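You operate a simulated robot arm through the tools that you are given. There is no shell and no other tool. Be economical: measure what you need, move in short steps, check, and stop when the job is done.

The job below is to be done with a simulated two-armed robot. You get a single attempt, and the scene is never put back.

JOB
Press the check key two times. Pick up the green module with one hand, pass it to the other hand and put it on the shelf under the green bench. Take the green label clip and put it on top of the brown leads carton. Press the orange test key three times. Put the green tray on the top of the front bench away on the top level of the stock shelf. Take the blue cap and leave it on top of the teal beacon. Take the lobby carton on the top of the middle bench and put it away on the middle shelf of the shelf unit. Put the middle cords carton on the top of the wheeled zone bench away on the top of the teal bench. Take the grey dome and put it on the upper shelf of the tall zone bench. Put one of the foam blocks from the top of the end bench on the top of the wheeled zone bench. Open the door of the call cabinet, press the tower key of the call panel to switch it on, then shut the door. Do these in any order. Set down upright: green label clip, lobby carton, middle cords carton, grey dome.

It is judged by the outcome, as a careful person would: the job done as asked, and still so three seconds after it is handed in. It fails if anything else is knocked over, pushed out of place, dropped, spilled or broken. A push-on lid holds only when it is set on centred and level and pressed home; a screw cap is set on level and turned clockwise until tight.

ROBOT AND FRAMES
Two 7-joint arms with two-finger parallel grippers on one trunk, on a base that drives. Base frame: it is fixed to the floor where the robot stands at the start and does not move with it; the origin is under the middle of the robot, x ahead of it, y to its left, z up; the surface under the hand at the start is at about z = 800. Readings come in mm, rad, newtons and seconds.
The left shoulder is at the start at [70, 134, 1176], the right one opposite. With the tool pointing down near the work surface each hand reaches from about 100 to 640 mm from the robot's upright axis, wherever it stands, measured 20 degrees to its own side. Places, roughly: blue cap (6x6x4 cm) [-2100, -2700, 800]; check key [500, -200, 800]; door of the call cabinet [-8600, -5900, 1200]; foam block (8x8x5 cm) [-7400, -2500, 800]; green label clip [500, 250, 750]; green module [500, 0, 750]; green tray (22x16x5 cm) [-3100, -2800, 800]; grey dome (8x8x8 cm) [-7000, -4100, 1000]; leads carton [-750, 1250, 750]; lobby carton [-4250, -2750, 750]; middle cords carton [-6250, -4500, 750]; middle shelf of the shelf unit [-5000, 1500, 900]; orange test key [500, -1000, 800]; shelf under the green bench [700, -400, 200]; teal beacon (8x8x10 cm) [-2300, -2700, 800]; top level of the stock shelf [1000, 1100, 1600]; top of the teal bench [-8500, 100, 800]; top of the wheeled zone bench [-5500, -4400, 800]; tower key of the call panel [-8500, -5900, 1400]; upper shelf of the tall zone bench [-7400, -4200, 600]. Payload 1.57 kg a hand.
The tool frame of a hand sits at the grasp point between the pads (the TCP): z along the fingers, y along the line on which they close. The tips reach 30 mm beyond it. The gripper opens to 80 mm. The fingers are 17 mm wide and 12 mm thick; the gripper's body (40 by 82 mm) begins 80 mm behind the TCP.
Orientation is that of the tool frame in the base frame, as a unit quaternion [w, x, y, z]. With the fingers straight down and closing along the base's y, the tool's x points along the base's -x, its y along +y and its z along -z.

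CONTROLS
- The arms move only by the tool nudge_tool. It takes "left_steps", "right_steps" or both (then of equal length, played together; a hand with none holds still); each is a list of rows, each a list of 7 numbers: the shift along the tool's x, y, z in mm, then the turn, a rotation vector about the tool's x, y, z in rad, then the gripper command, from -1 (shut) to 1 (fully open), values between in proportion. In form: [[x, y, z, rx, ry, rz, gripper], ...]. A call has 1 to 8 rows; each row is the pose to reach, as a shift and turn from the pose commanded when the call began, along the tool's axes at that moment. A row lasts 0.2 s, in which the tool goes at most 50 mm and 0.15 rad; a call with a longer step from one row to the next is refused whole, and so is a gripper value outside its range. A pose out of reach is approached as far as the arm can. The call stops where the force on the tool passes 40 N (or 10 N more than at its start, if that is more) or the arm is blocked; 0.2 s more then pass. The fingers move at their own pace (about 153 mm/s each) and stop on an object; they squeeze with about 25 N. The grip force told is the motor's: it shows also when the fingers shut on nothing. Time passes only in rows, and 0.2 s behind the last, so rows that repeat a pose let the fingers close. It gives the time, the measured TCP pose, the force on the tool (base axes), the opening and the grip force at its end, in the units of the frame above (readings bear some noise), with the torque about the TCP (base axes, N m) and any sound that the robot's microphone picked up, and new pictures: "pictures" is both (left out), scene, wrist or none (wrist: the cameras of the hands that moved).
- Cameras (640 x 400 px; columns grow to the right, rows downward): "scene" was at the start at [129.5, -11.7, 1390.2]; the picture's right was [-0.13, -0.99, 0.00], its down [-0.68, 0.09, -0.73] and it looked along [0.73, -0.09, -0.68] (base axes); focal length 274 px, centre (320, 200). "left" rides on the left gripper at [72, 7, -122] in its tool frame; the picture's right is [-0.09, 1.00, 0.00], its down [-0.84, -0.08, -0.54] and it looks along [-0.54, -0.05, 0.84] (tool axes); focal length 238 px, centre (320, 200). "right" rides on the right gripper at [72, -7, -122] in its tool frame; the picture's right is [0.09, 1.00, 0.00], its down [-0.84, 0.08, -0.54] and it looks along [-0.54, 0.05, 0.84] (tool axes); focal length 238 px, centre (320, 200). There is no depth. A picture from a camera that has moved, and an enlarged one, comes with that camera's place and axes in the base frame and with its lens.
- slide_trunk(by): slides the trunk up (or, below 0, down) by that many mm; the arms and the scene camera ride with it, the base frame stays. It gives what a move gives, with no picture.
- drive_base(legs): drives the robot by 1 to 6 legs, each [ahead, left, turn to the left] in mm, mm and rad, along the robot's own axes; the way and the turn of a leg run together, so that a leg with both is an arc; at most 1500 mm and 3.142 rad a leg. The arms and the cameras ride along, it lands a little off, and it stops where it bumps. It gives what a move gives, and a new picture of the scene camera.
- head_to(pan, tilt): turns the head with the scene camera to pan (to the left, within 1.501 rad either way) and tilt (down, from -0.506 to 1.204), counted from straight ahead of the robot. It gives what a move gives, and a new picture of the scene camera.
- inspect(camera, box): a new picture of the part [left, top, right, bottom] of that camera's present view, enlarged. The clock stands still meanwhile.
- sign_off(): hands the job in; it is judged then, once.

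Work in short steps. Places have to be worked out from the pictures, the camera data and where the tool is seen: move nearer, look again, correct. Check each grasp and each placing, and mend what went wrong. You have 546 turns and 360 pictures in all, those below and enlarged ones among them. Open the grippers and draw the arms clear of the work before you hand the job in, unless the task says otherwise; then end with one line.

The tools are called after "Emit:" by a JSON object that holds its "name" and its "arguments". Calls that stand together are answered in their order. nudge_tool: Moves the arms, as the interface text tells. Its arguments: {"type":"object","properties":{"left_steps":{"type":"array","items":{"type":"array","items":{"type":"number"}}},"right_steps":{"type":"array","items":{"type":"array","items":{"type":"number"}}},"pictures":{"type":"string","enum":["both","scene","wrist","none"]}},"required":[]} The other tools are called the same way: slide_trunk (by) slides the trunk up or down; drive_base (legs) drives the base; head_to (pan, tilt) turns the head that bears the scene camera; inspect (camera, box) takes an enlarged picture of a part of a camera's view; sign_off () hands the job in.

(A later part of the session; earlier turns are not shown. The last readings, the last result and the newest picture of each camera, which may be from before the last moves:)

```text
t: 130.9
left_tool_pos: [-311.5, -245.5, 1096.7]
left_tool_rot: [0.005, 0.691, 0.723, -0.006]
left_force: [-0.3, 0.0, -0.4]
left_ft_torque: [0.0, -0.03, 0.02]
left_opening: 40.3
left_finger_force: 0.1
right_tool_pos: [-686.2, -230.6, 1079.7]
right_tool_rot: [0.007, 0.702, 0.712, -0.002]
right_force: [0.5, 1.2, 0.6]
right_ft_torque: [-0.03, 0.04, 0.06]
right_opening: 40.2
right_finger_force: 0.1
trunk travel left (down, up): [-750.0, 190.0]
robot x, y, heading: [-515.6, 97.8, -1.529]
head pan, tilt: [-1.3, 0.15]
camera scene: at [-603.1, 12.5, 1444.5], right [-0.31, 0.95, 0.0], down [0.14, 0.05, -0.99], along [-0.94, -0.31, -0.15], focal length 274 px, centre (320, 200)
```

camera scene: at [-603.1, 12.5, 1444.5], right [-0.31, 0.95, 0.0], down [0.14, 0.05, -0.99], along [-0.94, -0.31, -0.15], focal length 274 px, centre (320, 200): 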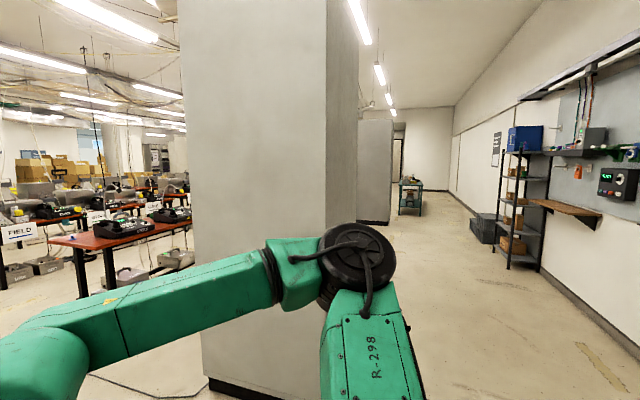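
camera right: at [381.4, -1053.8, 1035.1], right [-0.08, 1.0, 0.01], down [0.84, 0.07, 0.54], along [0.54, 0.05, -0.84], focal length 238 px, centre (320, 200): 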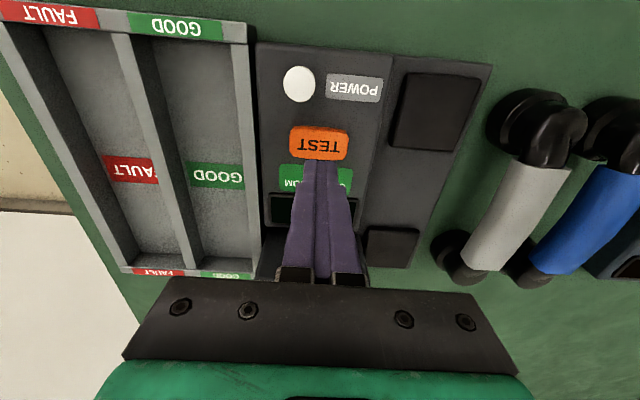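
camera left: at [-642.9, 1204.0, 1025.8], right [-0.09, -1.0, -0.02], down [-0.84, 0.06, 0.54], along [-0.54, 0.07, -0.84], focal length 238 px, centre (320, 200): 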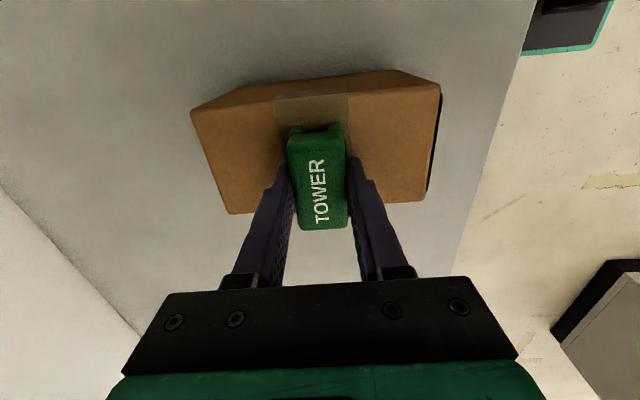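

The first bench row starts around (-1950, -2050..-2790). I drive south along a clear lane to look at it from the side.

Emit:
{"name": "drive_base", "arguments": {"legs": [[1450, 0, 0], [0, -500, 0]]}}

Emit:
{"name": "head_to", "arguments": {"pan": -0.8, "tilt": 0.35}}

```text
t: 140.7
left_tool_pos: [-770.3, -1725.8, 1095.7]
left_tool_rot: [0.006, 0.701, 0.713, -0.006]
left_force: [0.4, -0.2, -0.3]
left_ft_torque: [-0.01, -0.01, 0.02]
left_opening: 40.1
left_finger_force: 0.0
right_tool_pos: [-1142.2, -1698.7, 1078.8]
right_tool_rot: [0.006, 0.712, 0.702, -0.001]
right_force: [0.5, 0.5, 0.3]
right_ft_torque: [0.0, 0.0, 0.0]
right_opening: 40.2
right_finger_force: 0.0
trunk travel left (down, up): [-750.0, 190.0]
robot x, y, heading: [-962.3, -1382.6, -1.552]
head pan, tilt: [-1.3, 0.15]
camera scene: at [-1052.6, -1458.8, 1444.6], right [-0.28, 0.96, 0.0], down [0.14, 0.04, -0.99], along [-0.95, -0.28, -0.15], focal length 274 px, centre (320, 200)
```

scene: 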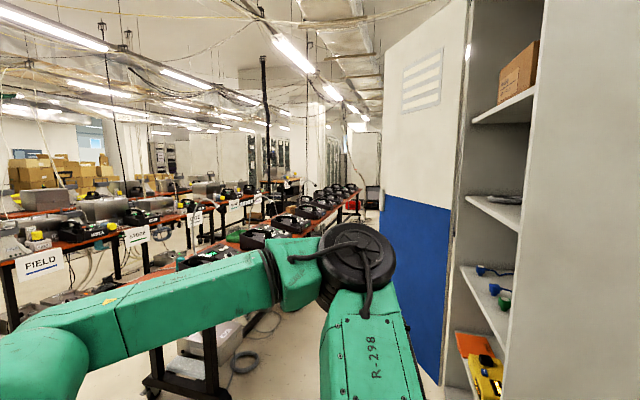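

```text
t: 141.6
left_tool_pos: [-772.3, -1725.9, 1096.4]
left_tool_rot: [0.005, 0.701, 0.713, -0.006]
left_force: [-0.6, -0.1, -0.7]
left_ft_torque: [0.02, 0.05, -0.03]
left_opening: 39.9
left_finger_force: 0.0
right_tool_pos: [-1144.2, -1699.5, 1080.2]
right_tool_rot: [0.007, 0.712, 0.703, -0.001]
right_force: [1.0, -0.4, 0.2]
right_ft_torque: [0.0, -0.01, -0.02]
right_opening: 40.1
right_finger_force: 0.0
trunk travel left (down, up): [-750.0, 190.0]
robot x, y, heading: [-960.2, -1378.8, -1.557]
head pan, tilt: [-0.799, 0.351]
camera scene: at [-1030.5, -1498.4, 1425.8], right [-0.71, 0.71, 0.0], down [0.24, 0.24, -0.94], along [-0.66, -0.66, -0.34], focal length 274 px, centre (320, 200)
```

scene: 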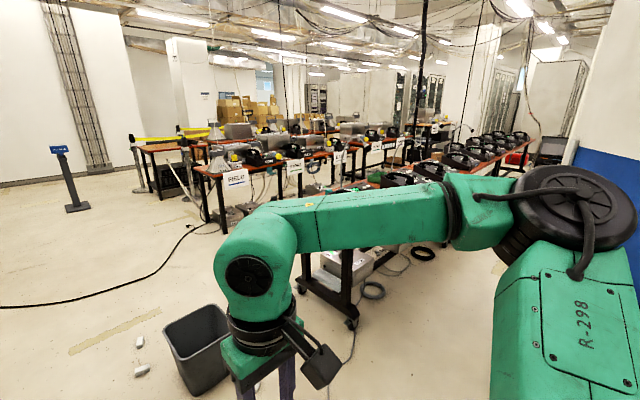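

The arm blocks the view, so I turn to face west.

Emit:
{"name": "drive_base", "arguments": {"legs": [[0, 0, -1.58]]}}

Emit:
{"name": "head_to", "arguments": {"pan": 0.35, "tilt": 0.3}}

```text
t: 145.9
left_tool_pos: [-1309.9, -1568.5, 1097.1]
left_tool_rot: [-0.002, 1.0, 0.0, -0.008]
left_force: [0.0, 0.0, -0.4]
left_ft_torque: [-0.02, 0.02, -0.03]
left_opening: 40.2
left_finger_force: 0.1
right_tool_pos: [-1277.5, -1194.9, 1078.6]
right_tool_rot: [0.004, 1.0, -0.015, -0.007]
right_force: [-0.2, 0.5, 0.6]
right_ft_torque: [-0.03, -0.03, 0.04]
right_opening: 40.1
right_finger_force: 0.1
trunk travel left (down, up): [-750.0, 190.0]
robot x, y, heading: [-963.8, -1381.7, 3.144]
head pan, tilt: [-0.799, 0.351]
camera scene: at [-1080.3, -1315.6, 1425.8], right [0.72, 0.7, 0.0], down [0.24, -0.25, -0.94], along [-0.65, 0.67, -0.34], focal length 274 px, centre (320, 200)
```

scene: 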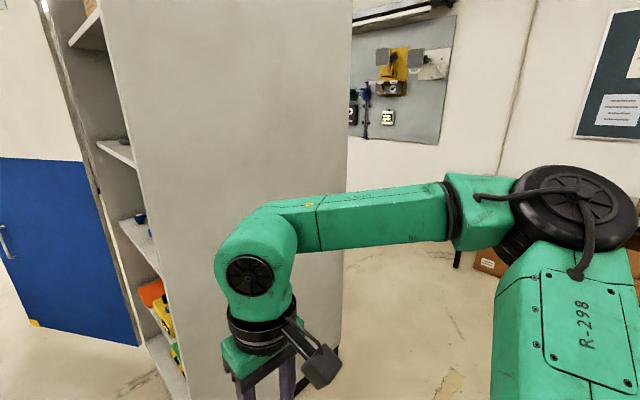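

```text
t: 147.2
left_tool_pos: [-1310.1, -1567.7, 1096.6]
left_tool_rot: [0.0, 1.0, 0.0, -0.007]
left_force: [-0.3, 0.5, 0.5]
left_ft_torque: [-0.01, -0.03, 0.04]
left_opening: 40.0
left_finger_force: 0.1
right_tool_pos: [-1277.8, -1195.1, 1078.7]
right_tool_rot: [0.005, 1.0, -0.015, -0.006]
right_force: [-1.3, 0.2, 0.0]
right_ft_torque: [0.0, 0.0, 0.0]
right_opening: 39.9
right_finger_force: 0.0
trunk travel left (down, up): [-750.0, 190.0]
robot x, y, heading: [-961.5, -1379.9, 3.14]
head pan, tilt: [0.351, 0.3]
camera scene: at [-1103.3, -1414.2, 1430.5], right [-0.34, 0.94, 0.0], down [0.28, 0.1, -0.96], along [-0.9, -0.33, -0.3], focal length 274 px, centre (320, 200)
```

scene: 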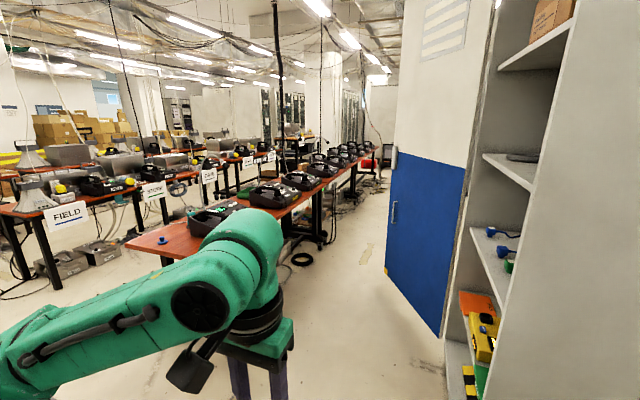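

I zoom on the near bench to identify cap, beacon and tray.

Emit:
{"name": "inspect", "arguments": {"camera": "scene", "box": [100, 140, 390, 290]}}

```text
2.21 times, centred on (245, 215) of scene
camera zoom: at [-1103.3, -1414.2, 1430.5], right [-0.34, 0.94, 0.0], down [0.28, 0.1, -0.96], along [-0.9, -0.33, -0.3], focal length 604 px, centre (486, 167)
```

zoom: 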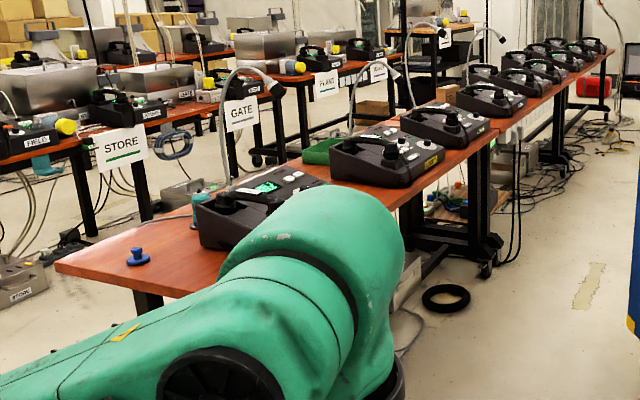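

Crumpled papers and a bin lie near (-1110..-1310, -2640..-3230), so I go round them: face south, lane x = -550, down to y = -3650, then west into the aisle.

Emit:
{"name": "drive_base", "arguments": {"legs": [[0, 0, 1.575], [0, 420, 0], [1500, 0, 0], [500, 0, 0]]}}

Emit:
{"name": "head_to", "arguments": {"pan": -0.5, "tilt": 0.5}}

```text
t: 163.2
left_tool_pos: [-304.9, -3685.2, 1097.0]
left_tool_rot: [0.006, 0.7, 0.714, -0.007]
left_force: [0.5, 0.3, -0.2]
left_ft_torque: [0.01, 0.0, -0.03]
left_opening: 39.8
left_finger_force: 0.0
right_tool_pos: [-676.6, -3659.4, 1079.1]
right_tool_rot: [0.008, 0.71, 0.704, -0.001]
right_force: [0.0, -0.4, 0.0]
right_ft_torque: [0.03, -0.05, 0.01]
right_opening: 39.9
right_finger_force: 0.1
trunk travel left (down, up): [-750.0, 190.0]
robot x, y, heading: [-498.7, -3339.0, -1.557]
head pan, tilt: [0.351, 0.3]
camera scene: at [-466.0, -3478.6, 1430.6], right [-0.93, -0.36, 0.0], down [-0.11, 0.28, -0.96], along [0.34, -0.89, -0.3], focal length 274 px, centre (320, 200)
```

scene: 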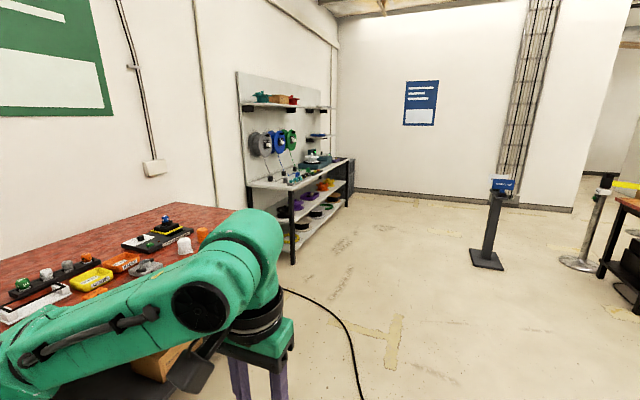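

```text
t: 164.3
left_tool_pos: [-303.6, -3685.3, 1096.5]
left_tool_rot: [0.005, 0.7, 0.714, -0.006]
left_force: [-0.2, -0.1, 0.3]
left_ft_torque: [0.02, -0.03, 0.0]
left_opening: 40.1
left_finger_force: 0.0
right_tool_pos: [-676.6, -3659.6, 1079.9]
right_tool_rot: [0.007, 0.71, 0.704, -0.001]
right_force: [-0.4, 0.8, 0.5]
right_ft_torque: [-0.01, -0.02, -0.01]
right_opening: 39.9
right_finger_force: 0.0
trunk travel left (down, up): [-750.0, 190.0]
robot x, y, heading: [-499.8, -3342.7, -1.557]
head pan, tilt: [-0.499, 0.499]
camera scene: at [-541.7, -3473.1, 1412.1], right [-0.89, 0.46, 0.0], down [0.22, 0.42, -0.88], along [-0.41, -0.78, -0.48], focal length 274 px, centre (320, 200)
```

scene: 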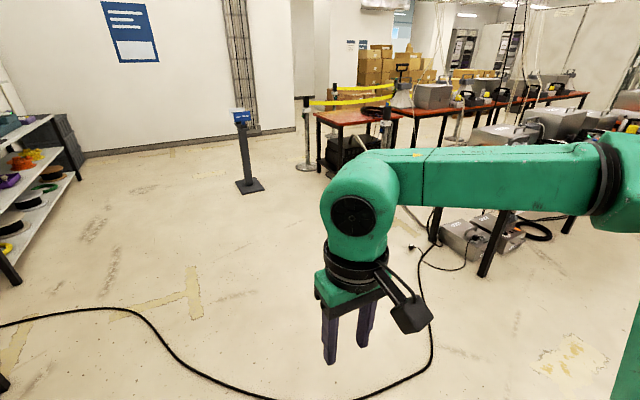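

Cable lies south of y = -4000 here. I advance to y = -3600 and turn west to see the aisle and the papers.

Emit:
{"name": "drive_base", "arguments": {"legs": [[255, 0, 0], [0, 0, -1.58]]}}

Emit:
{"name": "head_to", "arguments": {"pan": 0.0, "tilt": 0.6}}

```text
t: 170.1
left_tool_pos: [-839.9, -3786.9, 1096.6]
left_tool_rot: [-0.001, 1.0, 0.003, -0.009]
left_force: [-0.1, -0.8, -0.1]
left_ft_torque: [0.0, 0.0, 0.01]
left_opening: 40.1
left_finger_force: 0.1
right_tool_pos: [-808.3, -3414.4, 1079.4]
right_tool_rot: [0.003, 1.0, -0.012, -0.006]
right_force: [-0.3, -0.1, 0.8]
right_ft_torque: [0.0, -0.02, 0.03]
right_opening: 39.8
right_finger_force: 0.2
trunk travel left (down, up): [-750.0, 190.0]
robot x, y, heading: [-492.4, -3603.3, -3.14]
head pan, tilt: [-0.499, 0.499]
camera scene: at [-626.7, -3557.0, 1412.1], right [0.48, 0.88, 0.0], down [0.42, -0.23, -0.88], along [-0.77, 0.42, -0.48], focal length 274 px, centre (320, 200)
```

scene: 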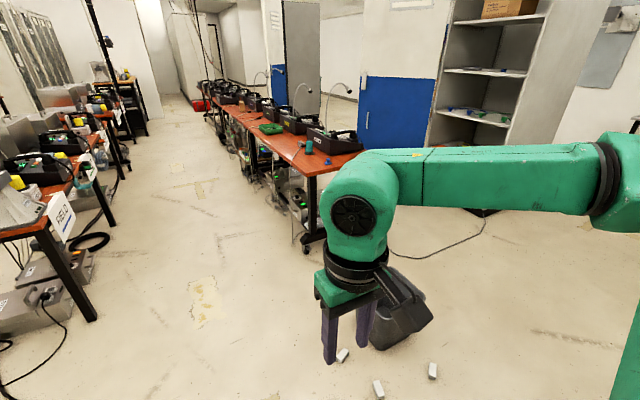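

```text
t: 171.0
left_tool_pos: [-839.8, -3786.9, 1096.0]
left_tool_rot: [0.001, 1.0, 0.003, -0.007]
left_force: [-0.1, -0.4, -0.3]
left_ft_torque: [0.01, -0.01, -0.02]
left_opening: 40.1
left_finger_force: 0.0
right_tool_pos: [-811.3, -3414.3, 1079.4]
right_tool_rot: [0.005, 1.0, -0.011, -0.006]
right_force: [0.3, -0.2, 0.0]
right_ft_torque: [0.03, 0.02, 0.01]
right_opening: 39.9
right_finger_force: 0.0
trunk travel left (down, up): [-750.0, 190.0]
robot x, y, heading: [-491.4, -3598.1, -3.139]
head pan, tilt: [0.0, 0.6]
camera scene: at [-634.9, -3600.3, 1403.0], right [0.0, 1.0, 0.0], down [0.56, 0.0, -0.83], along [-0.83, 0.0, -0.56], focal length 274 px, centre (320, 200)
```

scene: 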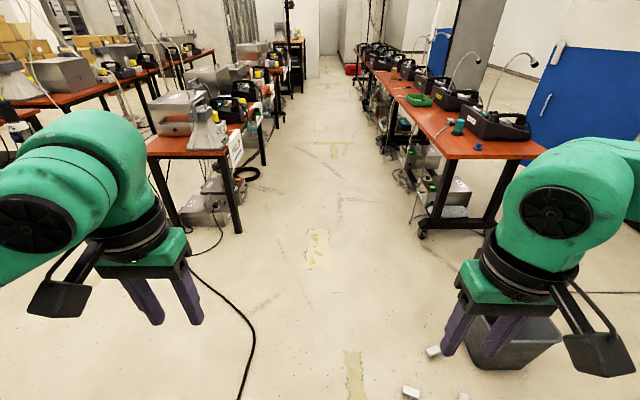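

The aisle is clear; the cap (blue), beacon (teal) and green tray are on the front bench near its south edge. I drive west, turn north and come closer.

Emit:
{"name": "drive_base", "arguments": {"legs": [[1500, 0, 0], [180, 0, 0], [0, 0, -1.57], [200, 0, 0]]}}

Emit:
{"name": "head_to", "arguments": {"pan": 0.0, "tilt": 0.6}}

```text
t: 184.6
left_tool_pos: [-2365.6, -3054.5, 1097.7]
left_tool_rot: [-0.008, 0.71, -0.704, -0.005]
left_force: [1.1, 0.1, 0.4]
left_ft_torque: [0.02, 0.02, 0.0]
left_opening: 39.8
left_finger_force: 0.0
right_tool_pos: [-1992.6, -3084.5, 1080.3]
right_tool_rot: [0.002, -0.7, 0.714, 0.008]
right_force: [0.0, -0.7, -0.1]
right_ft_torque: [0.03, 0.02, -0.01]
right_opening: 39.6
right_finger_force: 0.1
trunk travel left (down, up): [-750.0, 190.0]
robot x, y, heading: [-2173.3, -3404.0, 1.578]
head pan, tilt: [0.0, 0.6]
camera scene: at [-2180.3, -3263.8, 1403.3], right [1.0, 0.0, 0.0], down [0.0, -0.56, -0.83], along [0.0, 0.83, -0.56], focal length 274 px, centre (320, 200)
```

scene: 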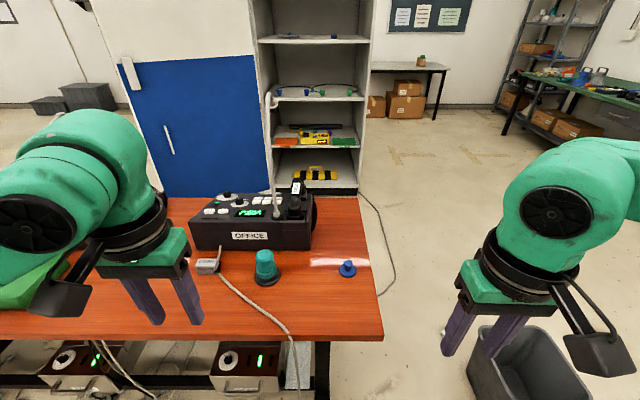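

```text
t: 185.2
left_tool_pos: [-2364.7, -3053.7, 1096.2]
left_tool_rot: [-0.005, 0.71, -0.704, -0.006]
left_force: [-0.1, 0.3, 0.0]
left_ft_torque: [0.0, -0.01, 0.02]
left_opening: 40.2
left_finger_force: 0.1
right_tool_pos: [-1992.9, -3082.9, 1079.5]
right_tool_rot: [0.001, -0.7, 0.714, 0.008]
right_force: [0.5, -0.4, 0.4]
right_ft_torque: [0.01, -0.01, 0.03]
right_opening: 40.2
right_finger_force: 0.1
trunk travel left (down, up): [-750.0, 190.0]
robot x, y, heading: [-2173.6, -3399.0, 1.577]
head pan, tilt: [0.0, 0.6]
camera scene: at [-2180.3, -3262.1, 1403.0], right [1.0, 0.0, 0.0], down [0.0, -0.56, -0.83], along [0.0, 0.83, -0.56], focal length 274 px, centre (320, 200)
```

scene: 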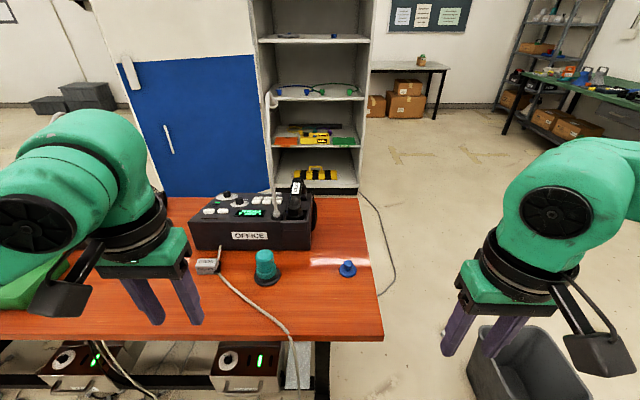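

Cap at about (-2105, -2736), beacon at (-2333, -2743), bench edge y about -2924. I come nearer so the cap is before the right hand.

Emit:
{"name": "drive_base", "arguments": {"legs": [[0, 90, 0], [140, 0, 0]]}}

Emit:
{"name": "nudge_tool", "arguments": {"right_steps": [[-40, -5, 10, 0, 0, 0, 0.5], [-80, 5, 20, 0, 0, 0, 1], [-120, 15, 30, 0, 0, 0, 1], [-155, 20, 50, 0, 0, 0, 1], [-180, 20, 80, 0, 0, 0, 1], [-180, 20, 80, 0, 0, 0, 1]], "pictures": "both"}}

```text
t: 187.2
left_tool_pos: [-2454.8, -2918.9, 1097.3]
left_tool_rot: [-0.007, 0.709, -0.705, -0.006]
left_force: [-0.2, -0.3, 0.4]
left_ft_torque: [0.03, 0.01, 0.03]
left_opening: 39.8
left_finger_force: 0.0
right_tool_pos: [-2083.1, -2947.9, 1079.7]
right_tool_rot: [0.001, -0.7, 0.715, 0.008]
right_force: [0.8, -0.2, 0.1]
right_ft_torque: [-0.02, -0.02, -0.01]
right_opening: 40.1
right_finger_force: 0.1
trunk travel left (down, up): [-750.0, 190.0]
robot x, y, heading: [-2261.7, -3261.2, 1.576]
head pan, tilt: [0.0, 0.6]
camera scene: at [-2270.5, -3127.8, 1403.3], right [1.0, 0.01, 0.0], down [0.0, -0.56, -0.83], along [0.0, 0.83, -0.56], focal length 274 px, centre (320, 200)
```

scene: 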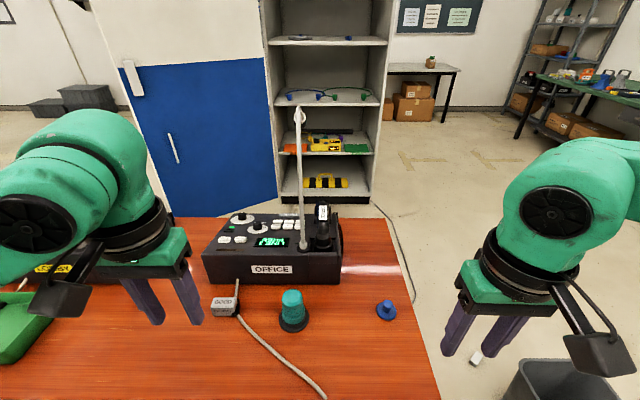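

```text
t: 188.6
left_tool_pos: [-2455.7, -2917.1, 1096.8]
left_tool_rot: [-0.006, 0.71, -0.704, -0.005]
left_force: [0.4, 0.1, 0.5]
left_ft_torque: [0.0, -0.01, 0.02]
left_opening: 40.2
left_finger_force: 0.1
right_tool_pos: [-2099.9, -2766.3, 1002.8]
right_tool_rot: [0.001, -0.7, 0.715, 0.008]
right_force: [0.2, 0.7, 0.8]
right_ft_torque: [0.01, 0.0, 0.01]
right_opening: 79.9
right_finger_force: 0.0
trunk travel left (down, up): [-750.0, 190.0]
robot x, y, heading: [-2265.0, -3264.8, 1.577]
head pan, tilt: [0.0, 0.6]
camera scene: at [-2270.5, -3126.3, 1403.1], right [1.0, 0.01, 0.0], down [0.0, -0.56, -0.83], along [0.0, 0.83, -0.56], focal length 274 px, centre (320, 200)
camera right: at [-2094.9, -2839.6, 1123.3], right [-1.0, -0.07, 0.01], down [-0.05, 0.83, 0.55], along [-0.05, 0.55, -0.83], focal length 238 px, centre (320, 200)
```

scene: 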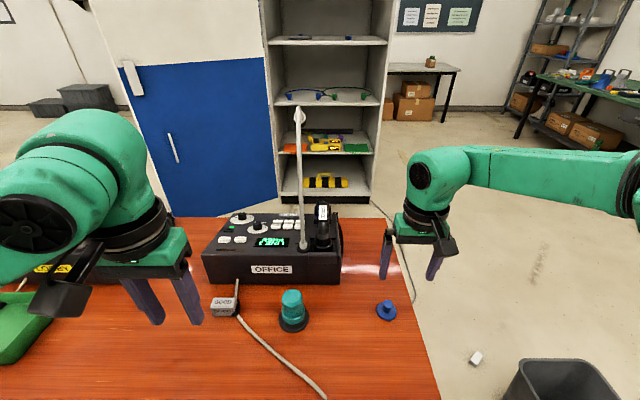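
right: 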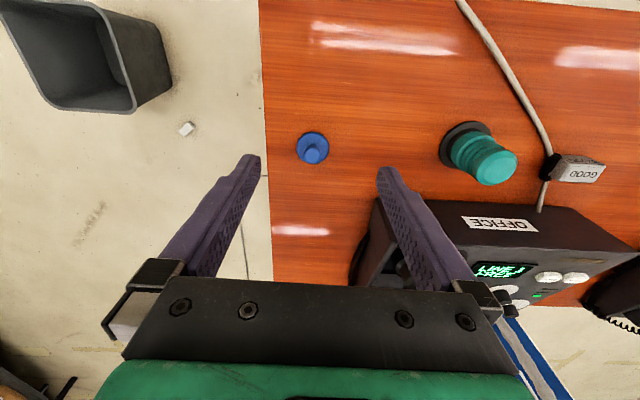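

Emit:
{"name": "inspect", "arguments": {"camera": "right", "box": [260, 100, 540, 230]}}

Emit:
{"name": "inspect", "arguments": {"camera": "scene", "box": [260, 270, 420, 350]}}

```text
2.29 times, centred on (400, 165) of right
camera zoom: at [-2094.9, -2839.6, 1123.3], right [-1.0, -0.07, 0.01], down [-0.05, 0.83, 0.55], along [-0.05, 0.55, -0.83], focal length 545 px, centre (137, 280)
```

zoom: 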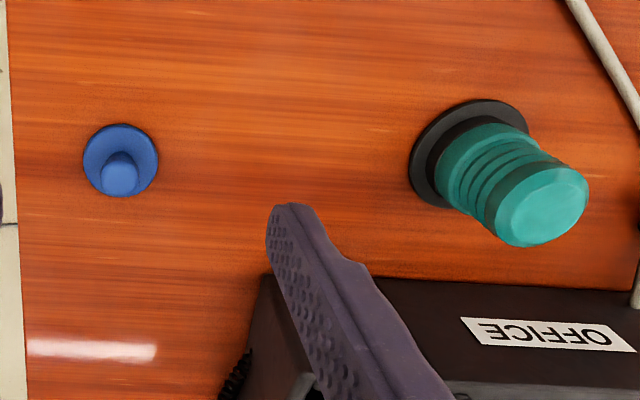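

```text
4.00 times, centred on (340, 310) of scene
camera zoom: at [-2270.5, -3126.3, 1403.1], right [1.0, 0.01, 0.0], down [0.0, -0.56, -0.83], along [0.0, 0.83, -0.56], focal length 1094 px, centre (240, -240)
```

zoom: 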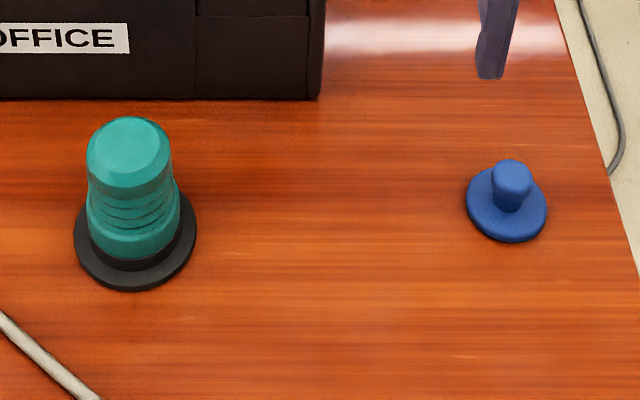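

I close in over the cap with a half-open gripper to look at the knob.

Emit:
{"name": "nudge_tool", "arguments": {"right_steps": [[-15, 1, 35, 0, 0, 0, 0.4], [-30, 2, 70, 0, 0, 0, 0.4], [-46, 2, 100, 0, 0, 0, 0.4], [-46, 2, 120, 0, 0, 0, 0.4], [-46, 2, 120, 0, 0, 0, 0.4]], "pictures": "wrist"}}

```text
t: 189.8
left_tool_pos: [-2455.3, -2915.9, 1096.7]
left_tool_rot: [-0.006, 0.71, -0.704, -0.006]
left_force: [-0.4, -0.7, -0.3]
left_ft_torque: [0.02, -0.03, -0.01]
left_opening: 40.2
left_finger_force: 0.0
right_tool_pos: [-2079.1, -2756.9, 907.8]
right_tool_rot: [0.002, -0.7, 0.714, 0.008]
right_force: [0.3, 0.1, 0.0]
right_ft_torque: [-0.02, -0.01, -0.02]
right_opening: 56.1
right_finger_force: 0.0
right hand out of reach, approached as far as the arm can: row 2, 3, 4, 5
trunk travel left (down, up): [-750.0, 190.0]
robot x, y, heading: [-2268.5, -3263.8, 1.576]
head pan, tilt: [0.0, 0.6]
camera right: at [-2073.1, -2829.4, 1027.6], right [-1.0, -0.07, 0.01], down [-0.05, 0.83, 0.55], along [-0.05, 0.55, -0.83], focal length 238 px, centre (320, 200)
```

right: 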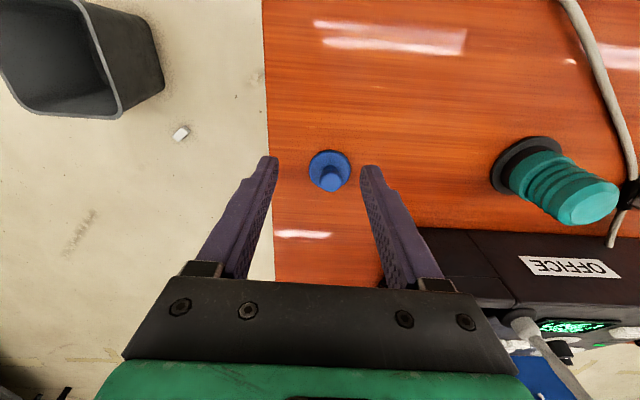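

Reach is limited, so I drive 60 mm nearer.

Emit:
{"name": "drive_base", "arguments": {"legs": [[60, 0, 0]]}}

Emit:
{"name": "inspect", "arguments": {"camera": "right", "box": [200, 90, 440, 240]}}

```text
t: 190.7
left_tool_pos: [-2456.1, -2862.0, 1098.3]
left_tool_rot: [-0.007, 0.709, -0.705, -0.006]
left_force: [-0.2, 0.2, -0.4]
left_ft_torque: [0.01, 0.0, 0.01]
left_opening: 40.0
left_finger_force: 0.1
right_tool_pos: [-2079.8, -2701.2, 909.6]
right_tool_rot: [0.003, -0.699, 0.715, 0.009]
right_force: [-0.2, -0.4, -0.2]
right_ft_torque: [0.0, 0.02, 0.02]
right_opening: 56.2
right_finger_force: 0.2
trunk travel left (down, up): [-750.0, 190.0]
robot x, y, heading: [-2268.1, -3205.9, 1.58]
head pan, tilt: [0.0, 0.6]
camera scene: at [-2270.6, -3071.9, 1403.6], right [1.0, 0.0, 0.0], down [0.0, -0.56, -0.83], along [0.0, 0.83, -0.56], focal length 274 px, centre (320, 200)
```

scene: 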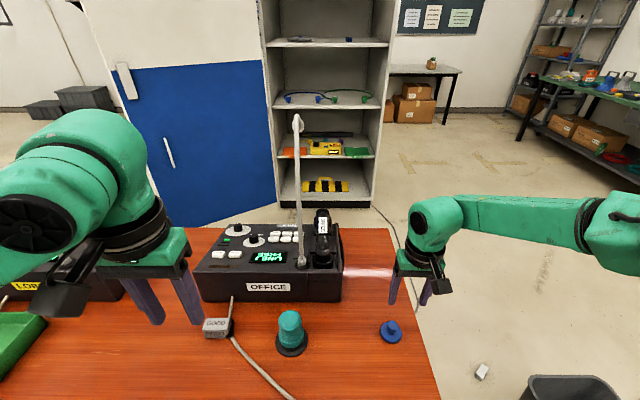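

```text
2.67 times, centred on (320, 165) of right
camera zoom: at [-2073.3, -2774.3, 1029.6], right [-1.0, -0.07, 0.01], down [-0.05, 0.83, 0.56], along [-0.05, 0.55, -0.83], focal length 636 px, centre (320, 293)
```

zoom: 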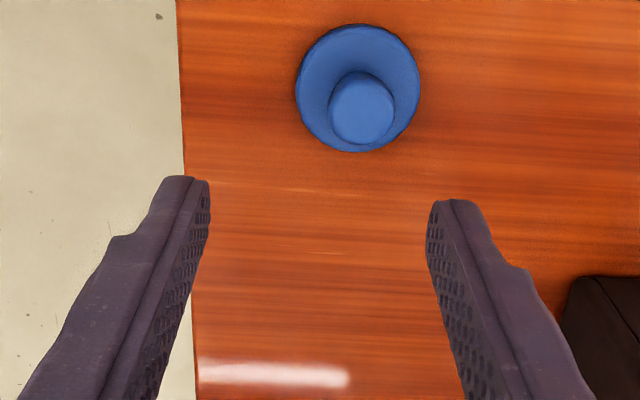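

Cap at about (-2094, -2714). I align and lower to the knob, then look once more.

Emit:
{"name": "nudge_tool", "arguments": {"right_steps": [[6, 7, 15, 0, 0, 0, 0.2], [13, 14, 30, 0, 0, 0, 0.2], [13, 14, 45, 0, 0, 0, 0.2], [13, 14, 52, 0, 0, 0, 0.2], [13, 14, 52, 0, 0, 0, 0.2]], "pictures": "none"}}

Emit:
{"name": "inspect", "arguments": {"camera": "right", "box": [220, 110, 420, 240]}}

```text
t: 191.9
left_tool_pos: [-2455.6, -2858.5, 1097.9]
left_tool_rot: [-0.005, 0.709, -0.705, -0.006]
left_force: [-0.3, -0.5, 0.0]
left_ft_torque: [-0.04, 0.0, 0.0]
left_opening: 40.1
left_finger_force: 0.1
right_tool_pos: [-2084.4, -2726.0, 871.2]
right_tool_rot: [0.002, -0.699, 0.715, 0.009]
right_force: [-0.2, 0.6, 0.9]
right_ft_torque: [-0.02, 0.04, -0.01]
right_opening: 48.2
right_finger_force: 0.0
right hand out of reach, approached as far as the arm can: row 1, 2, 3, 4, 5
trunk travel left (down, up): [-750.0, 190.0]
robot x, y, heading: [-2268.6, -3205.2, 1.577]
head pan, tilt: [0.0, 0.6]
```

```text
3.08 times, centred on (320, 175) of right
camera zoom: at [-2078.6, -2798.8, 991.7], right [-1.0, -0.07, 0.01], down [-0.05, 0.83, 0.55], along [-0.05, 0.55, -0.83], focal length 733 px, centre (320, 277)
```

zoom: 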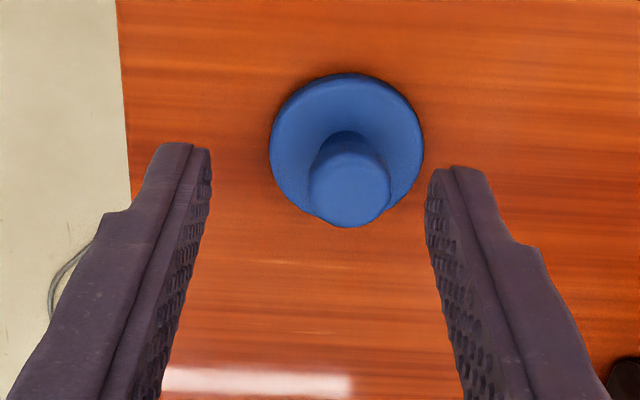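

Still reach-limited low down. I raise both hands 150 mm and lower the trunk 150 mm so the shoulder sits better.

Emit:
{"name": "nudge_tool", "arguments": {"right_steps": [[0, 0, -40, 0, 0, 0, 0.2], [0, 0, -80, 0, 0, 0, 0.2], [10, 0, -120, 0, 0, 0, 0.2], [20, 0, -150, 0, 0, 0, 0.2], [20, 0, -150, 0, 0, 0, 0.2]], "left_steps": [[0, 0, -40, 0, 0, 0, 0], [0, 0, -80, 0, 0, 0, 0], [0, 0, -120, 0, 0, 0, 0], [0, 0, -150, 0, 0, 0, 0], [0, 0, -150, 0, 0, 0, 0]], "pictures": "none"}}

Emit:
{"name": "slide_trunk", "arguments": {"by": -150}}

```text
t: 193.1
left_tool_pos: [-2455.7, -2859.4, 1246.6]
left_tool_rot: [-0.006, 0.709, -0.705, -0.004]
left_force: [-0.9, -0.1, 0.2]
left_ft_torque: [-0.01, 0.02, -0.01]
left_opening: 40.2
left_finger_force: 0.1
right_tool_pos: [-2083.8, -2747.9, 1021.8]
right_tool_rot: [0.001, -0.7, 0.714, 0.007]
right_force: [0.2, 0.4, -0.1]
right_ft_torque: [-0.02, 0.0, 0.01]
right_opening: 48.3
right_finger_force: 0.0
trunk travel left (down, up): [-750.0, 190.0]
robot x, y, heading: [-2267.9, -3205.0, 1.579]
head pan, tilt: [0.0, 0.6]
```

```text
t: 194.9
left_tool_pos: [-2455.3, -2861.8, 1096.8]
left_tool_rot: [-0.005, 0.709, -0.705, -0.006]
left_force: [0.3, 0.2, 0.7]
left_ft_torque: [-0.02, -0.03, -0.01]
left_opening: 39.9
left_finger_force: 0.1
right_tool_pos: [-2084.0, -2747.4, 871.7]
right_tool_rot: [0.002, -0.699, 0.715, 0.009]
right_force: [0.1, -0.6, -0.1]
right_ft_torque: [0.02, -0.02, 0.01]
right_opening: 48.3
right_finger_force: 0.0
trunk travel left (down, up): [-600.0, 340.0]
robot x, y, heading: [-2269.1, -3202.6, 1.576]
head pan, tilt: [0.0, 0.6]
```

Now I move over the cap and down to the knob.

Emit:
{"name": "nudge_tool", "arguments": {"right_steps": [[-10, 5, 0, 0, 0, 0, 0.2], [-28, 10, 0, 0, 0, 0, 0.2], [-28, 10, 10, 0, 0, 0, 0.2], [-28, 10, 18, 0, 0, 0, 0.2], [-28, 10, 18, 0, 0, 0, 0.2]], "pictures": "none"}}

Emit:
{"name": "inspect", "arguments": {"camera": "right", "box": [220, 110, 420, 240]}}

```text
t: 196.1
left_tool_pos: [-2456.3, -2860.2, 1097.0]
left_tool_rot: [-0.006, 0.709, -0.705, -0.006]
left_force: [0.1, 0.7, -0.7]
left_ft_torque: [-0.01, -0.02, 0.0]
left_opening: 39.9
left_finger_force: 0.0
right_tool_pos: [-2094.6, -2719.8, 853.7]
right_tool_rot: [0.002, -0.699, 0.715, 0.007]
right_force: [-0.4, 0.6, -0.9]
right_ft_torque: [0.02, -0.01, 0.02]
right_opening: 48.3
right_finger_force: 0.0
trunk travel left (down, up): [-600.0, 340.0]
robot x, y, heading: [-2267.3, -3204.1, 1.576]
head pan, tilt: [0.0, 0.6]
```

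```text
3.08 times, centred on (320, 175) of right
camera zoom: at [-2088.1, -2792.3, 973.7], right [-1.0, -0.07, 0.01], down [-0.05, 0.83, 0.55], along [-0.05, 0.55, -0.83], focal length 733 px, centre (320, 277)
```

zoom: 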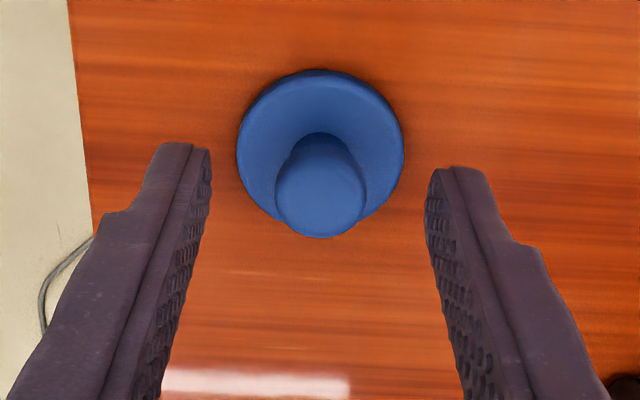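

Knob is centred between the fingers. Down 8 mm and grip.

Emit:
{"name": "nudge_tool", "arguments": {"right_steps": [[0, 0, 8, 0, 0, 0, 0.2], [0, 0, 8, 0, 0, 0, -1], [0, 0, 8, 0, 0, 0, -1], [0, 0, 8, 0, 0, 0, -1]], "pictures": "none"}}

Emit:
{"name": "nudge_tool", "arguments": {"right_steps": [[0, 0, -20, 0, 0, 0, -1], [0, 0, -60, 0, 0, 0, -1], [0, 0, -100, 0, 0, 0, -1], [0, 0, -140, 0, 0, 0, -1], [0, 0, -160, 0, 0, 0, -1]], "pictures": "both"}}

```text
t: 197.1
left_tool_pos: [-2454.6, -2860.1, 1098.1]
left_tool_rot: [-0.005, 0.709, -0.705, -0.006]
left_force: [0.3, 0.0, -0.2]
left_ft_torque: [0.01, -0.01, 0.02]
left_opening: 40.1
left_finger_force: 0.1
right_tool_pos: [-2093.6, -2718.9, 846.1]
right_tool_rot: [0.0, -0.699, 0.715, 0.008]
right_force: [0.2, 0.2, -0.2]
right_ft_torque: [-0.03, -0.01, 0.0]
right_opening: 0.1
right_finger_force: 21.2
trunk travel left (down, up): [-600.0, 340.0]
robot x, y, heading: [-2264.8, -3202.7, 1.575]
head pan, tilt: [0.0, 0.6]
```

```text
t: 198.3
left_tool_pos: [-2455.4, -2860.4, 1096.9]
left_tool_rot: [-0.005, 0.708, -0.706, -0.006]
left_force: [-0.2, 0.5, -0.3]
left_ft_torque: [0.02, 0.03, 0.0]
left_opening: 40.0
left_finger_force: 0.1
right_tool_pos: [-2090.0, -2721.3, 1007.2]
right_tool_rot: [0.0, -0.7, 0.714, 0.008]
right_force: [-0.6, -0.3, -0.3]
right_ft_torque: [0.01, -0.01, 0.04]
right_opening: 0.1
right_finger_force: 22.0
trunk travel left (down, up): [-600.0, 340.0]
robot x, y, heading: [-2267.1, -3202.9, 1.573]
head pan, tilt: [0.0, 0.6]
camera scene: at [-2270.6, -3066.9, 1253.0], right [1.0, 0.0, 0.0], down [0.0, -0.57, -0.82], along [0.0, 0.82, -0.57], focal length 274 px, centre (320, 200)
camera right: at [-2084.7, -2794.7, 1127.0], right [-1.0, -0.07, 0.01], down [-0.05, 0.83, 0.55], along [-0.05, 0.55, -0.83], focal length 238 px, centre (320, 200)
```

scene: 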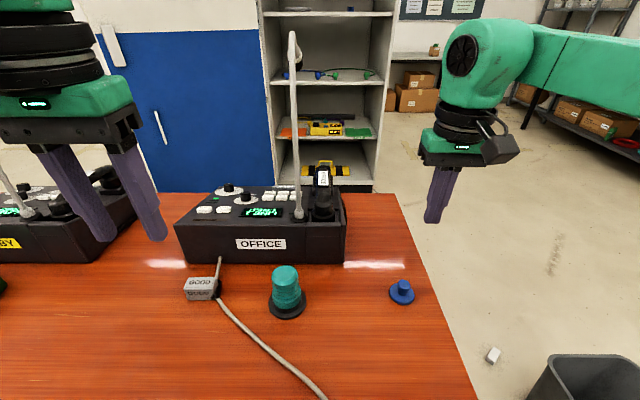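
right: 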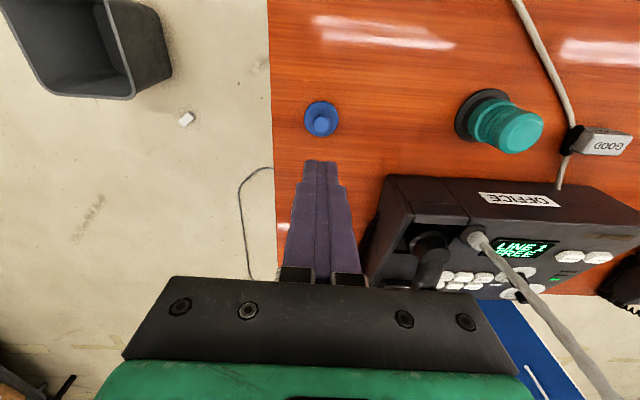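

The fingers closed above the knob: by parallax the bench top is nearer z 757, cap at (-2096, -2703). I reopen and approach again, lower.

Emit:
{"name": "nudge_tool", "arguments": {"right_steps": [[-9, 3, 40, 0, 0, 0, 0.2], [-18, 6, 80, 0, 0, 0, 0.2], [-18, 6, 120, 0, 0, 0, 0.2], [-18, 6, 160, 0, 0, 0, 0.2], [-18, 6, 180, 0, 0, 0, 0.2], [-18, 6, 180, 0, 0, 0, 0.2]], "pictures": "none"}}

Emit:
{"name": "inspect", "arguments": {"camera": "right", "box": [220, 110, 420, 240]}}

Emit:
{"name": "inspect", "arguments": {"camera": "scene", "box": [330, 210, 490, 320]}}

```text
t: 199.7
left_tool_pos: [-2455.6, -2862.0, 1096.3]
left_tool_rot: [-0.006, 0.709, -0.705, -0.005]
left_force: [-0.4, -0.4, 0.6]
left_ft_torque: [0.04, 0.01, 0.02]
left_opening: 40.1
left_finger_force: 0.1
right_tool_pos: [-2099.2, -2700.1, 829.1]
right_tool_rot: [0.002, -0.699, 0.715, 0.008]
right_force: [0.5, 0.4, 0.0]
right_ft_torque: [-0.02, 0.01, -0.02]
right_opening: 48.0
right_finger_force: 0.0
trunk travel left (down, up): [-600.0, 340.0]
robot x, y, heading: [-2266.7, -3205.2, 1.577]
head pan, tilt: [0.0, 0.6]
```

```text
3.08 times, centred on (320, 175) of right
camera zoom: at [-2093.8, -2774.0, 948.3], right [-1.0, -0.07, 0.01], down [-0.05, 0.83, 0.55], along [-0.05, 0.55, -0.83], focal length 733 px, centre (320, 277)
```

zoom: 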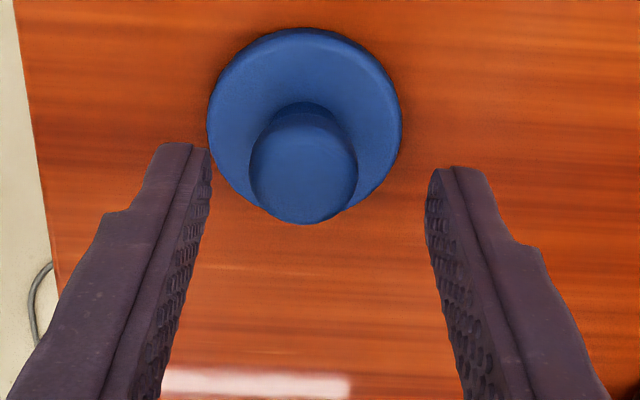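

```text
3.64 times, centred on (410, 265) of scene
camera zoom: at [-2270.6, -3067.1, 1253.0], right [1.0, 0.0, 0.0], down [0.0, -0.56, -0.83], along [0.0, 0.83, -0.56], focal length 995 px, centre (-7, -36)
```

zoom: 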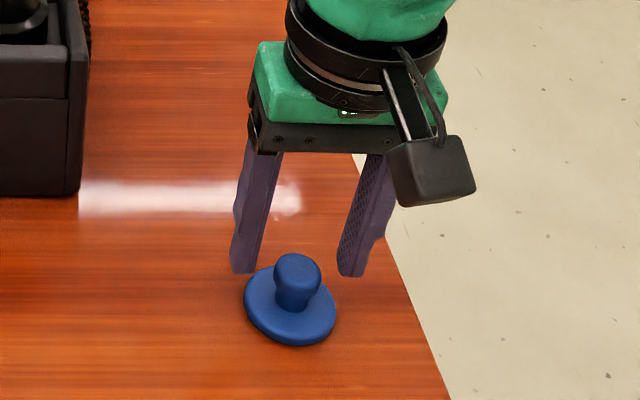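

Knob top at about z 794. Down 27 mm and grip.

Emit:
{"name": "nudge_tool", "arguments": {"right_steps": [[0, -3, 15, 0, 0, 0, 0.2], [0, -3, 26, 0, 0, 0, 0.2], [0, -3, 26, 0, 0, 0, -1], [0, -3, 26, 0, 0, 0, -1], [0, -3, 26, 0, 0, 0, -1]], "pictures": "none"}}

```text
t: 200.9
left_tool_pos: [-2455.3, -2860.9, 1095.8]
left_tool_rot: [-0.006, 0.709, -0.705, -0.006]
left_force: [-0.9, -0.3, 0.7]
left_ft_torque: [-0.05, 0.03, 0.02]
left_opening: 39.9
left_finger_force: 0.1
right_tool_pos: [-2094.6, -2699.9, 802.0]
right_tool_rot: [0.0, -0.699, 0.715, 0.008]
right_force: [-0.9, -0.1, 0.8]
right_ft_torque: [0.01, 0.03, -0.01]
right_opening: 24.5
right_finger_force: 25.5
trunk travel left (down, up): [-600.0, 340.0]
robot x, y, heading: [-2270.7, -3203.5, 1.575]
head pan, tilt: [0.0, 0.6]
```

The knob is gripped (24.5 mm). I lift and drive left to put it over the beacon at about (-2335, -2736).

Emit:
{"name": "nudge_tool", "arguments": {"right_steps": [[0, 0, -30, 0, 0, 0, -1], [0, 0, -70, 0, 0, 0, -1], [0, 0, -110, 0, 0, 0, -1], [10, 0, -150, 0, 0, 0, -1], [20, 0, -170, 0, 0, 0, -1]], "pictures": "none"}}

Emit:
{"name": "drive_base", "arguments": {"legs": [[0, 238, 0]]}}

Emit:
{"name": "inspect", "arguments": {"camera": "right", "box": [160, 60, 480, 260]}}

```text
t: 202.1
left_tool_pos: [-2455.4, -2860.8, 1098.2]
left_tool_rot: [-0.005, 0.709, -0.705, -0.006]
left_force: [0.0, 0.7, -0.3]
left_ft_torque: [0.03, -0.01, 0.01]
left_opening: 40.0
left_finger_force: 0.1
right_tool_pos: [-2094.5, -2724.1, 970.1]
right_tool_rot: [0.0, -0.699, 0.715, 0.009]
right_force: [-0.4, -0.1, -0.7]
right_ft_torque: [0.0, 0.01, -0.01]
right_opening: 24.3
right_finger_force: 24.8
trunk travel left (down, up): [-600.0, 340.0]
robot x, y, heading: [-2265.2, -3204.3, 1.578]
head pan, tilt: [0.0, 0.6]
```

```text
t: 203.8
left_tool_pos: [-2696.9, -2863.6, 1097.9]
left_tool_rot: [-0.006, 0.71, -0.705, -0.006]
left_force: [0.4, 1.2, -0.4]
left_ft_torque: [0.0, -0.02, 0.01]
left_opening: 40.1
left_finger_force: 0.1
right_tool_pos: [-2334.2, -2724.6, 970.9]
right_tool_rot: [0.0, -0.7, 0.714, 0.008]
right_force: [0.3, -0.1, 0.0]
right_ft_torque: [0.02, 0.01, 0.03]
right_opening: 24.6
right_finger_force: 24.6
trunk travel left (down, up): [-600.0, 340.0]
robot x, y, heading: [-2503.8, -3204.9, 1.579]
head pan, tilt: [0.0, 0.6]
camera scene: at [-2510.8, -3068.3, 1253.0], right [1.0, 0.01, 0.0], down [0.0, -0.57, -0.82], along [-0.01, 0.82, -0.57], focal length 274 px, centre (320, 200)
```

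scene: 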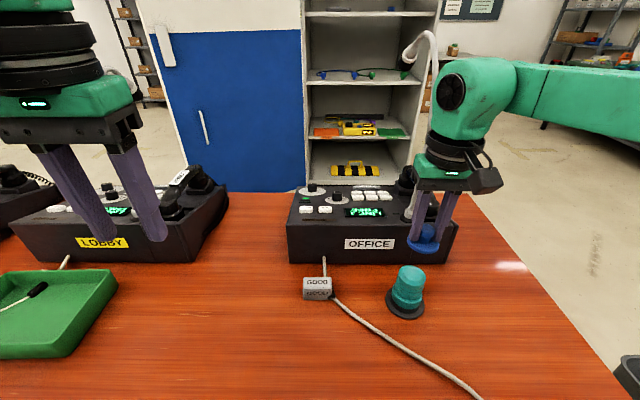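

```text
2.00 times, centred on (320, 160) of right
camera zoom: at [-2329.3, -2797.6, 1090.3], right [-1.0, -0.07, 0.01], down [-0.06, 0.83, 0.55], along [-0.05, 0.55, -0.83], focal length 477 px, centre (320, 280)
```

zoom: 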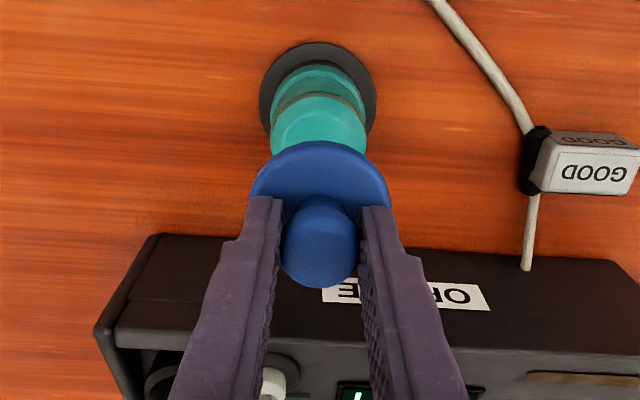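

Beacon axis at about (-2340, -2730). I shift 6 mm each way and lower to just above its top, then check.

Emit:
{"name": "nudge_tool", "arguments": {"right_steps": [[6, 6, 15, 0, 0, 0, -1], [6, 6, 35, 0, 0, 0, -1], [6, 6, 50, 0, 0, 0, -1], [6, 6, 50, 0, 0, 0, -1]], "pictures": "none"}}

Emit:
{"name": "inspect", "arguments": {"camera": "right", "box": [220, 80, 420, 230]}}

Emit:
{"name": "inspect", "arguments": {"camera": "scene", "box": [360, 190, 480, 330]}}

```text
t: 204.8
left_tool_pos: [-2696.4, -2862.6, 1097.8]
left_tool_rot: [-0.005, 0.71, -0.704, -0.005]
left_force: [0.0, -0.5, -0.3]
left_ft_torque: [0.03, 0.02, -0.03]
left_opening: 40.0
left_finger_force: 0.0
right_tool_pos: [-2341.8, -2729.9, 919.6]
right_tool_rot: [0.001, -0.7, 0.714, 0.008]
right_force: [0.1, 0.2, -0.8]
right_ft_torque: [-0.02, 0.0, 0.01]
right_opening: 24.7
right_finger_force: 24.7
trunk travel left (down, up): [-600.0, 340.0]
robot x, y, heading: [-2505.0, -3208.8, 1.575]
head pan, tilt: [0.0, 0.6]
```

```text
2.67 times, centred on (320, 155) of right
camera zoom: at [-2335.5, -2801.6, 1039.8], right [-1.0, -0.07, 0.01], down [-0.06, 0.83, 0.55], along [-0.05, 0.55, -0.83], focal length 636 px, centre (320, 320)
```

zoom: 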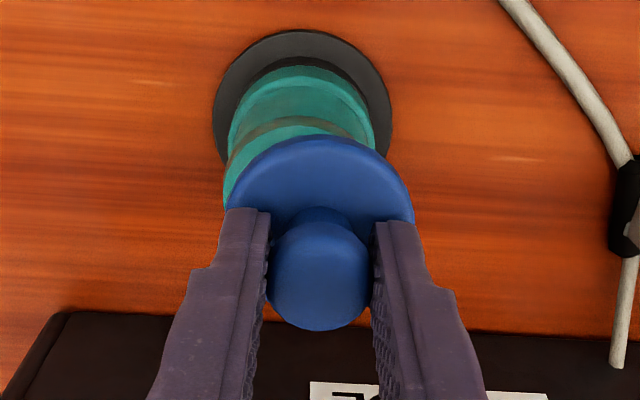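

```text
2.86 times, centred on (420, 260) of scene
camera zoom: at [-2511.2, -3068.5, 1253.0], right [1.0, 0.01, 0.0], down [0.0, -0.56, -0.83], along [-0.01, 0.83, -0.56], focal length 781 px, centre (34, 29)
```

zoom: 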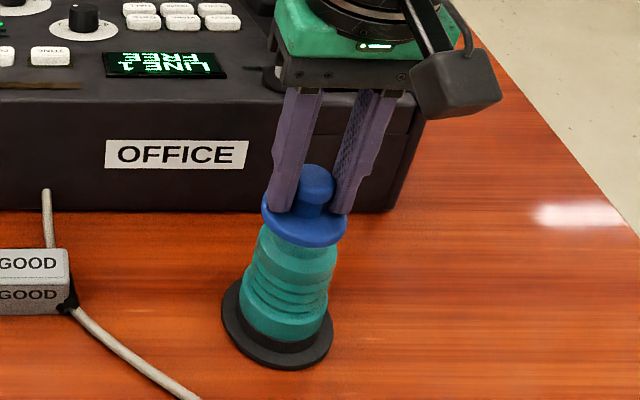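

The beacon axis looks about 4 mm east and 6 mm north of the cap. I correct and lower slowly until contact.

Emit:
{"name": "nudge_tool", "arguments": {"right_steps": [[-6, -4, 0, 0, 0, 0, -1], [-6, -4, 8, 0, 0, 0, -1], [-6, -4, 12, 0, 0, 0, -1], [-6, -4, 12, 0, 0, 0, -1]], "pictures": "none"}}

Emit:
{"name": "inspect", "arguments": {"camera": "right", "box": [220, 80, 420, 230]}}

Emit:
{"name": "inspect", "arguments": {"camera": "scene", "box": [360, 190, 480, 330]}}

```text
t: 205.8
left_tool_pos: [-2697.3, -2863.6, 1097.0]
left_tool_rot: [-0.006, 0.711, -0.703, -0.006]
left_force: [-0.2, -0.5, -0.8]
left_ft_torque: [0.02, 0.0, 0.02]
left_opening: 40.0
left_finger_force: 0.1
right_tool_pos: [-2338.7, -2724.0, 907.0]
right_tool_rot: [0.002, -0.7, 0.714, 0.008]
right_force: [0.1, -0.1, 0.2]
right_ft_torque: [-0.02, 0.0, 0.01]
right_opening: 24.5
right_finger_force: 25.0
trunk travel left (down, up): [-600.0, 340.0]
robot x, y, heading: [-2509.2, -3205.1, 1.58]
head pan, tilt: [0.0, 0.6]
```

```text
2.67 times, centred on (320, 155) of right
camera zoom: at [-2332.4, -2796.6, 1028.0], right [-1.0, -0.07, 0.01], down [-0.06, 0.83, 0.55], along [-0.05, 0.55, -0.83], focal length 636 px, centre (320, 320)
```

zoom: 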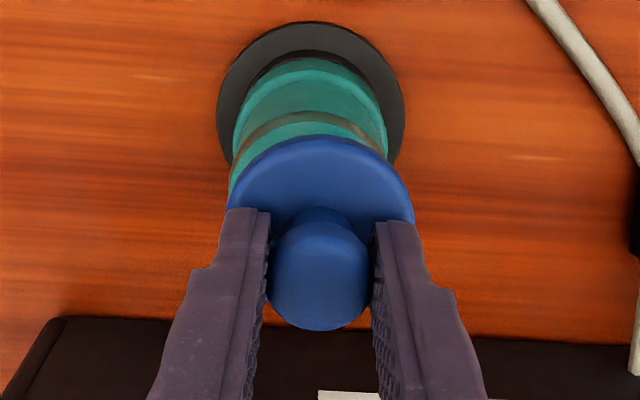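

```text
2.86 times, centred on (420, 260) of scene
camera zoom: at [-2511.3, -3068.4, 1253.0], right [1.0, 0.01, 0.0], down [0.0, -0.57, -0.82], along [-0.01, 0.82, -0.57], focal length 781 px, centre (34, 29)
```

zoom: 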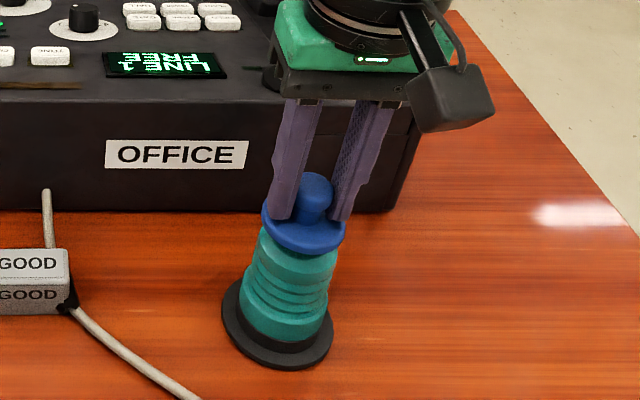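

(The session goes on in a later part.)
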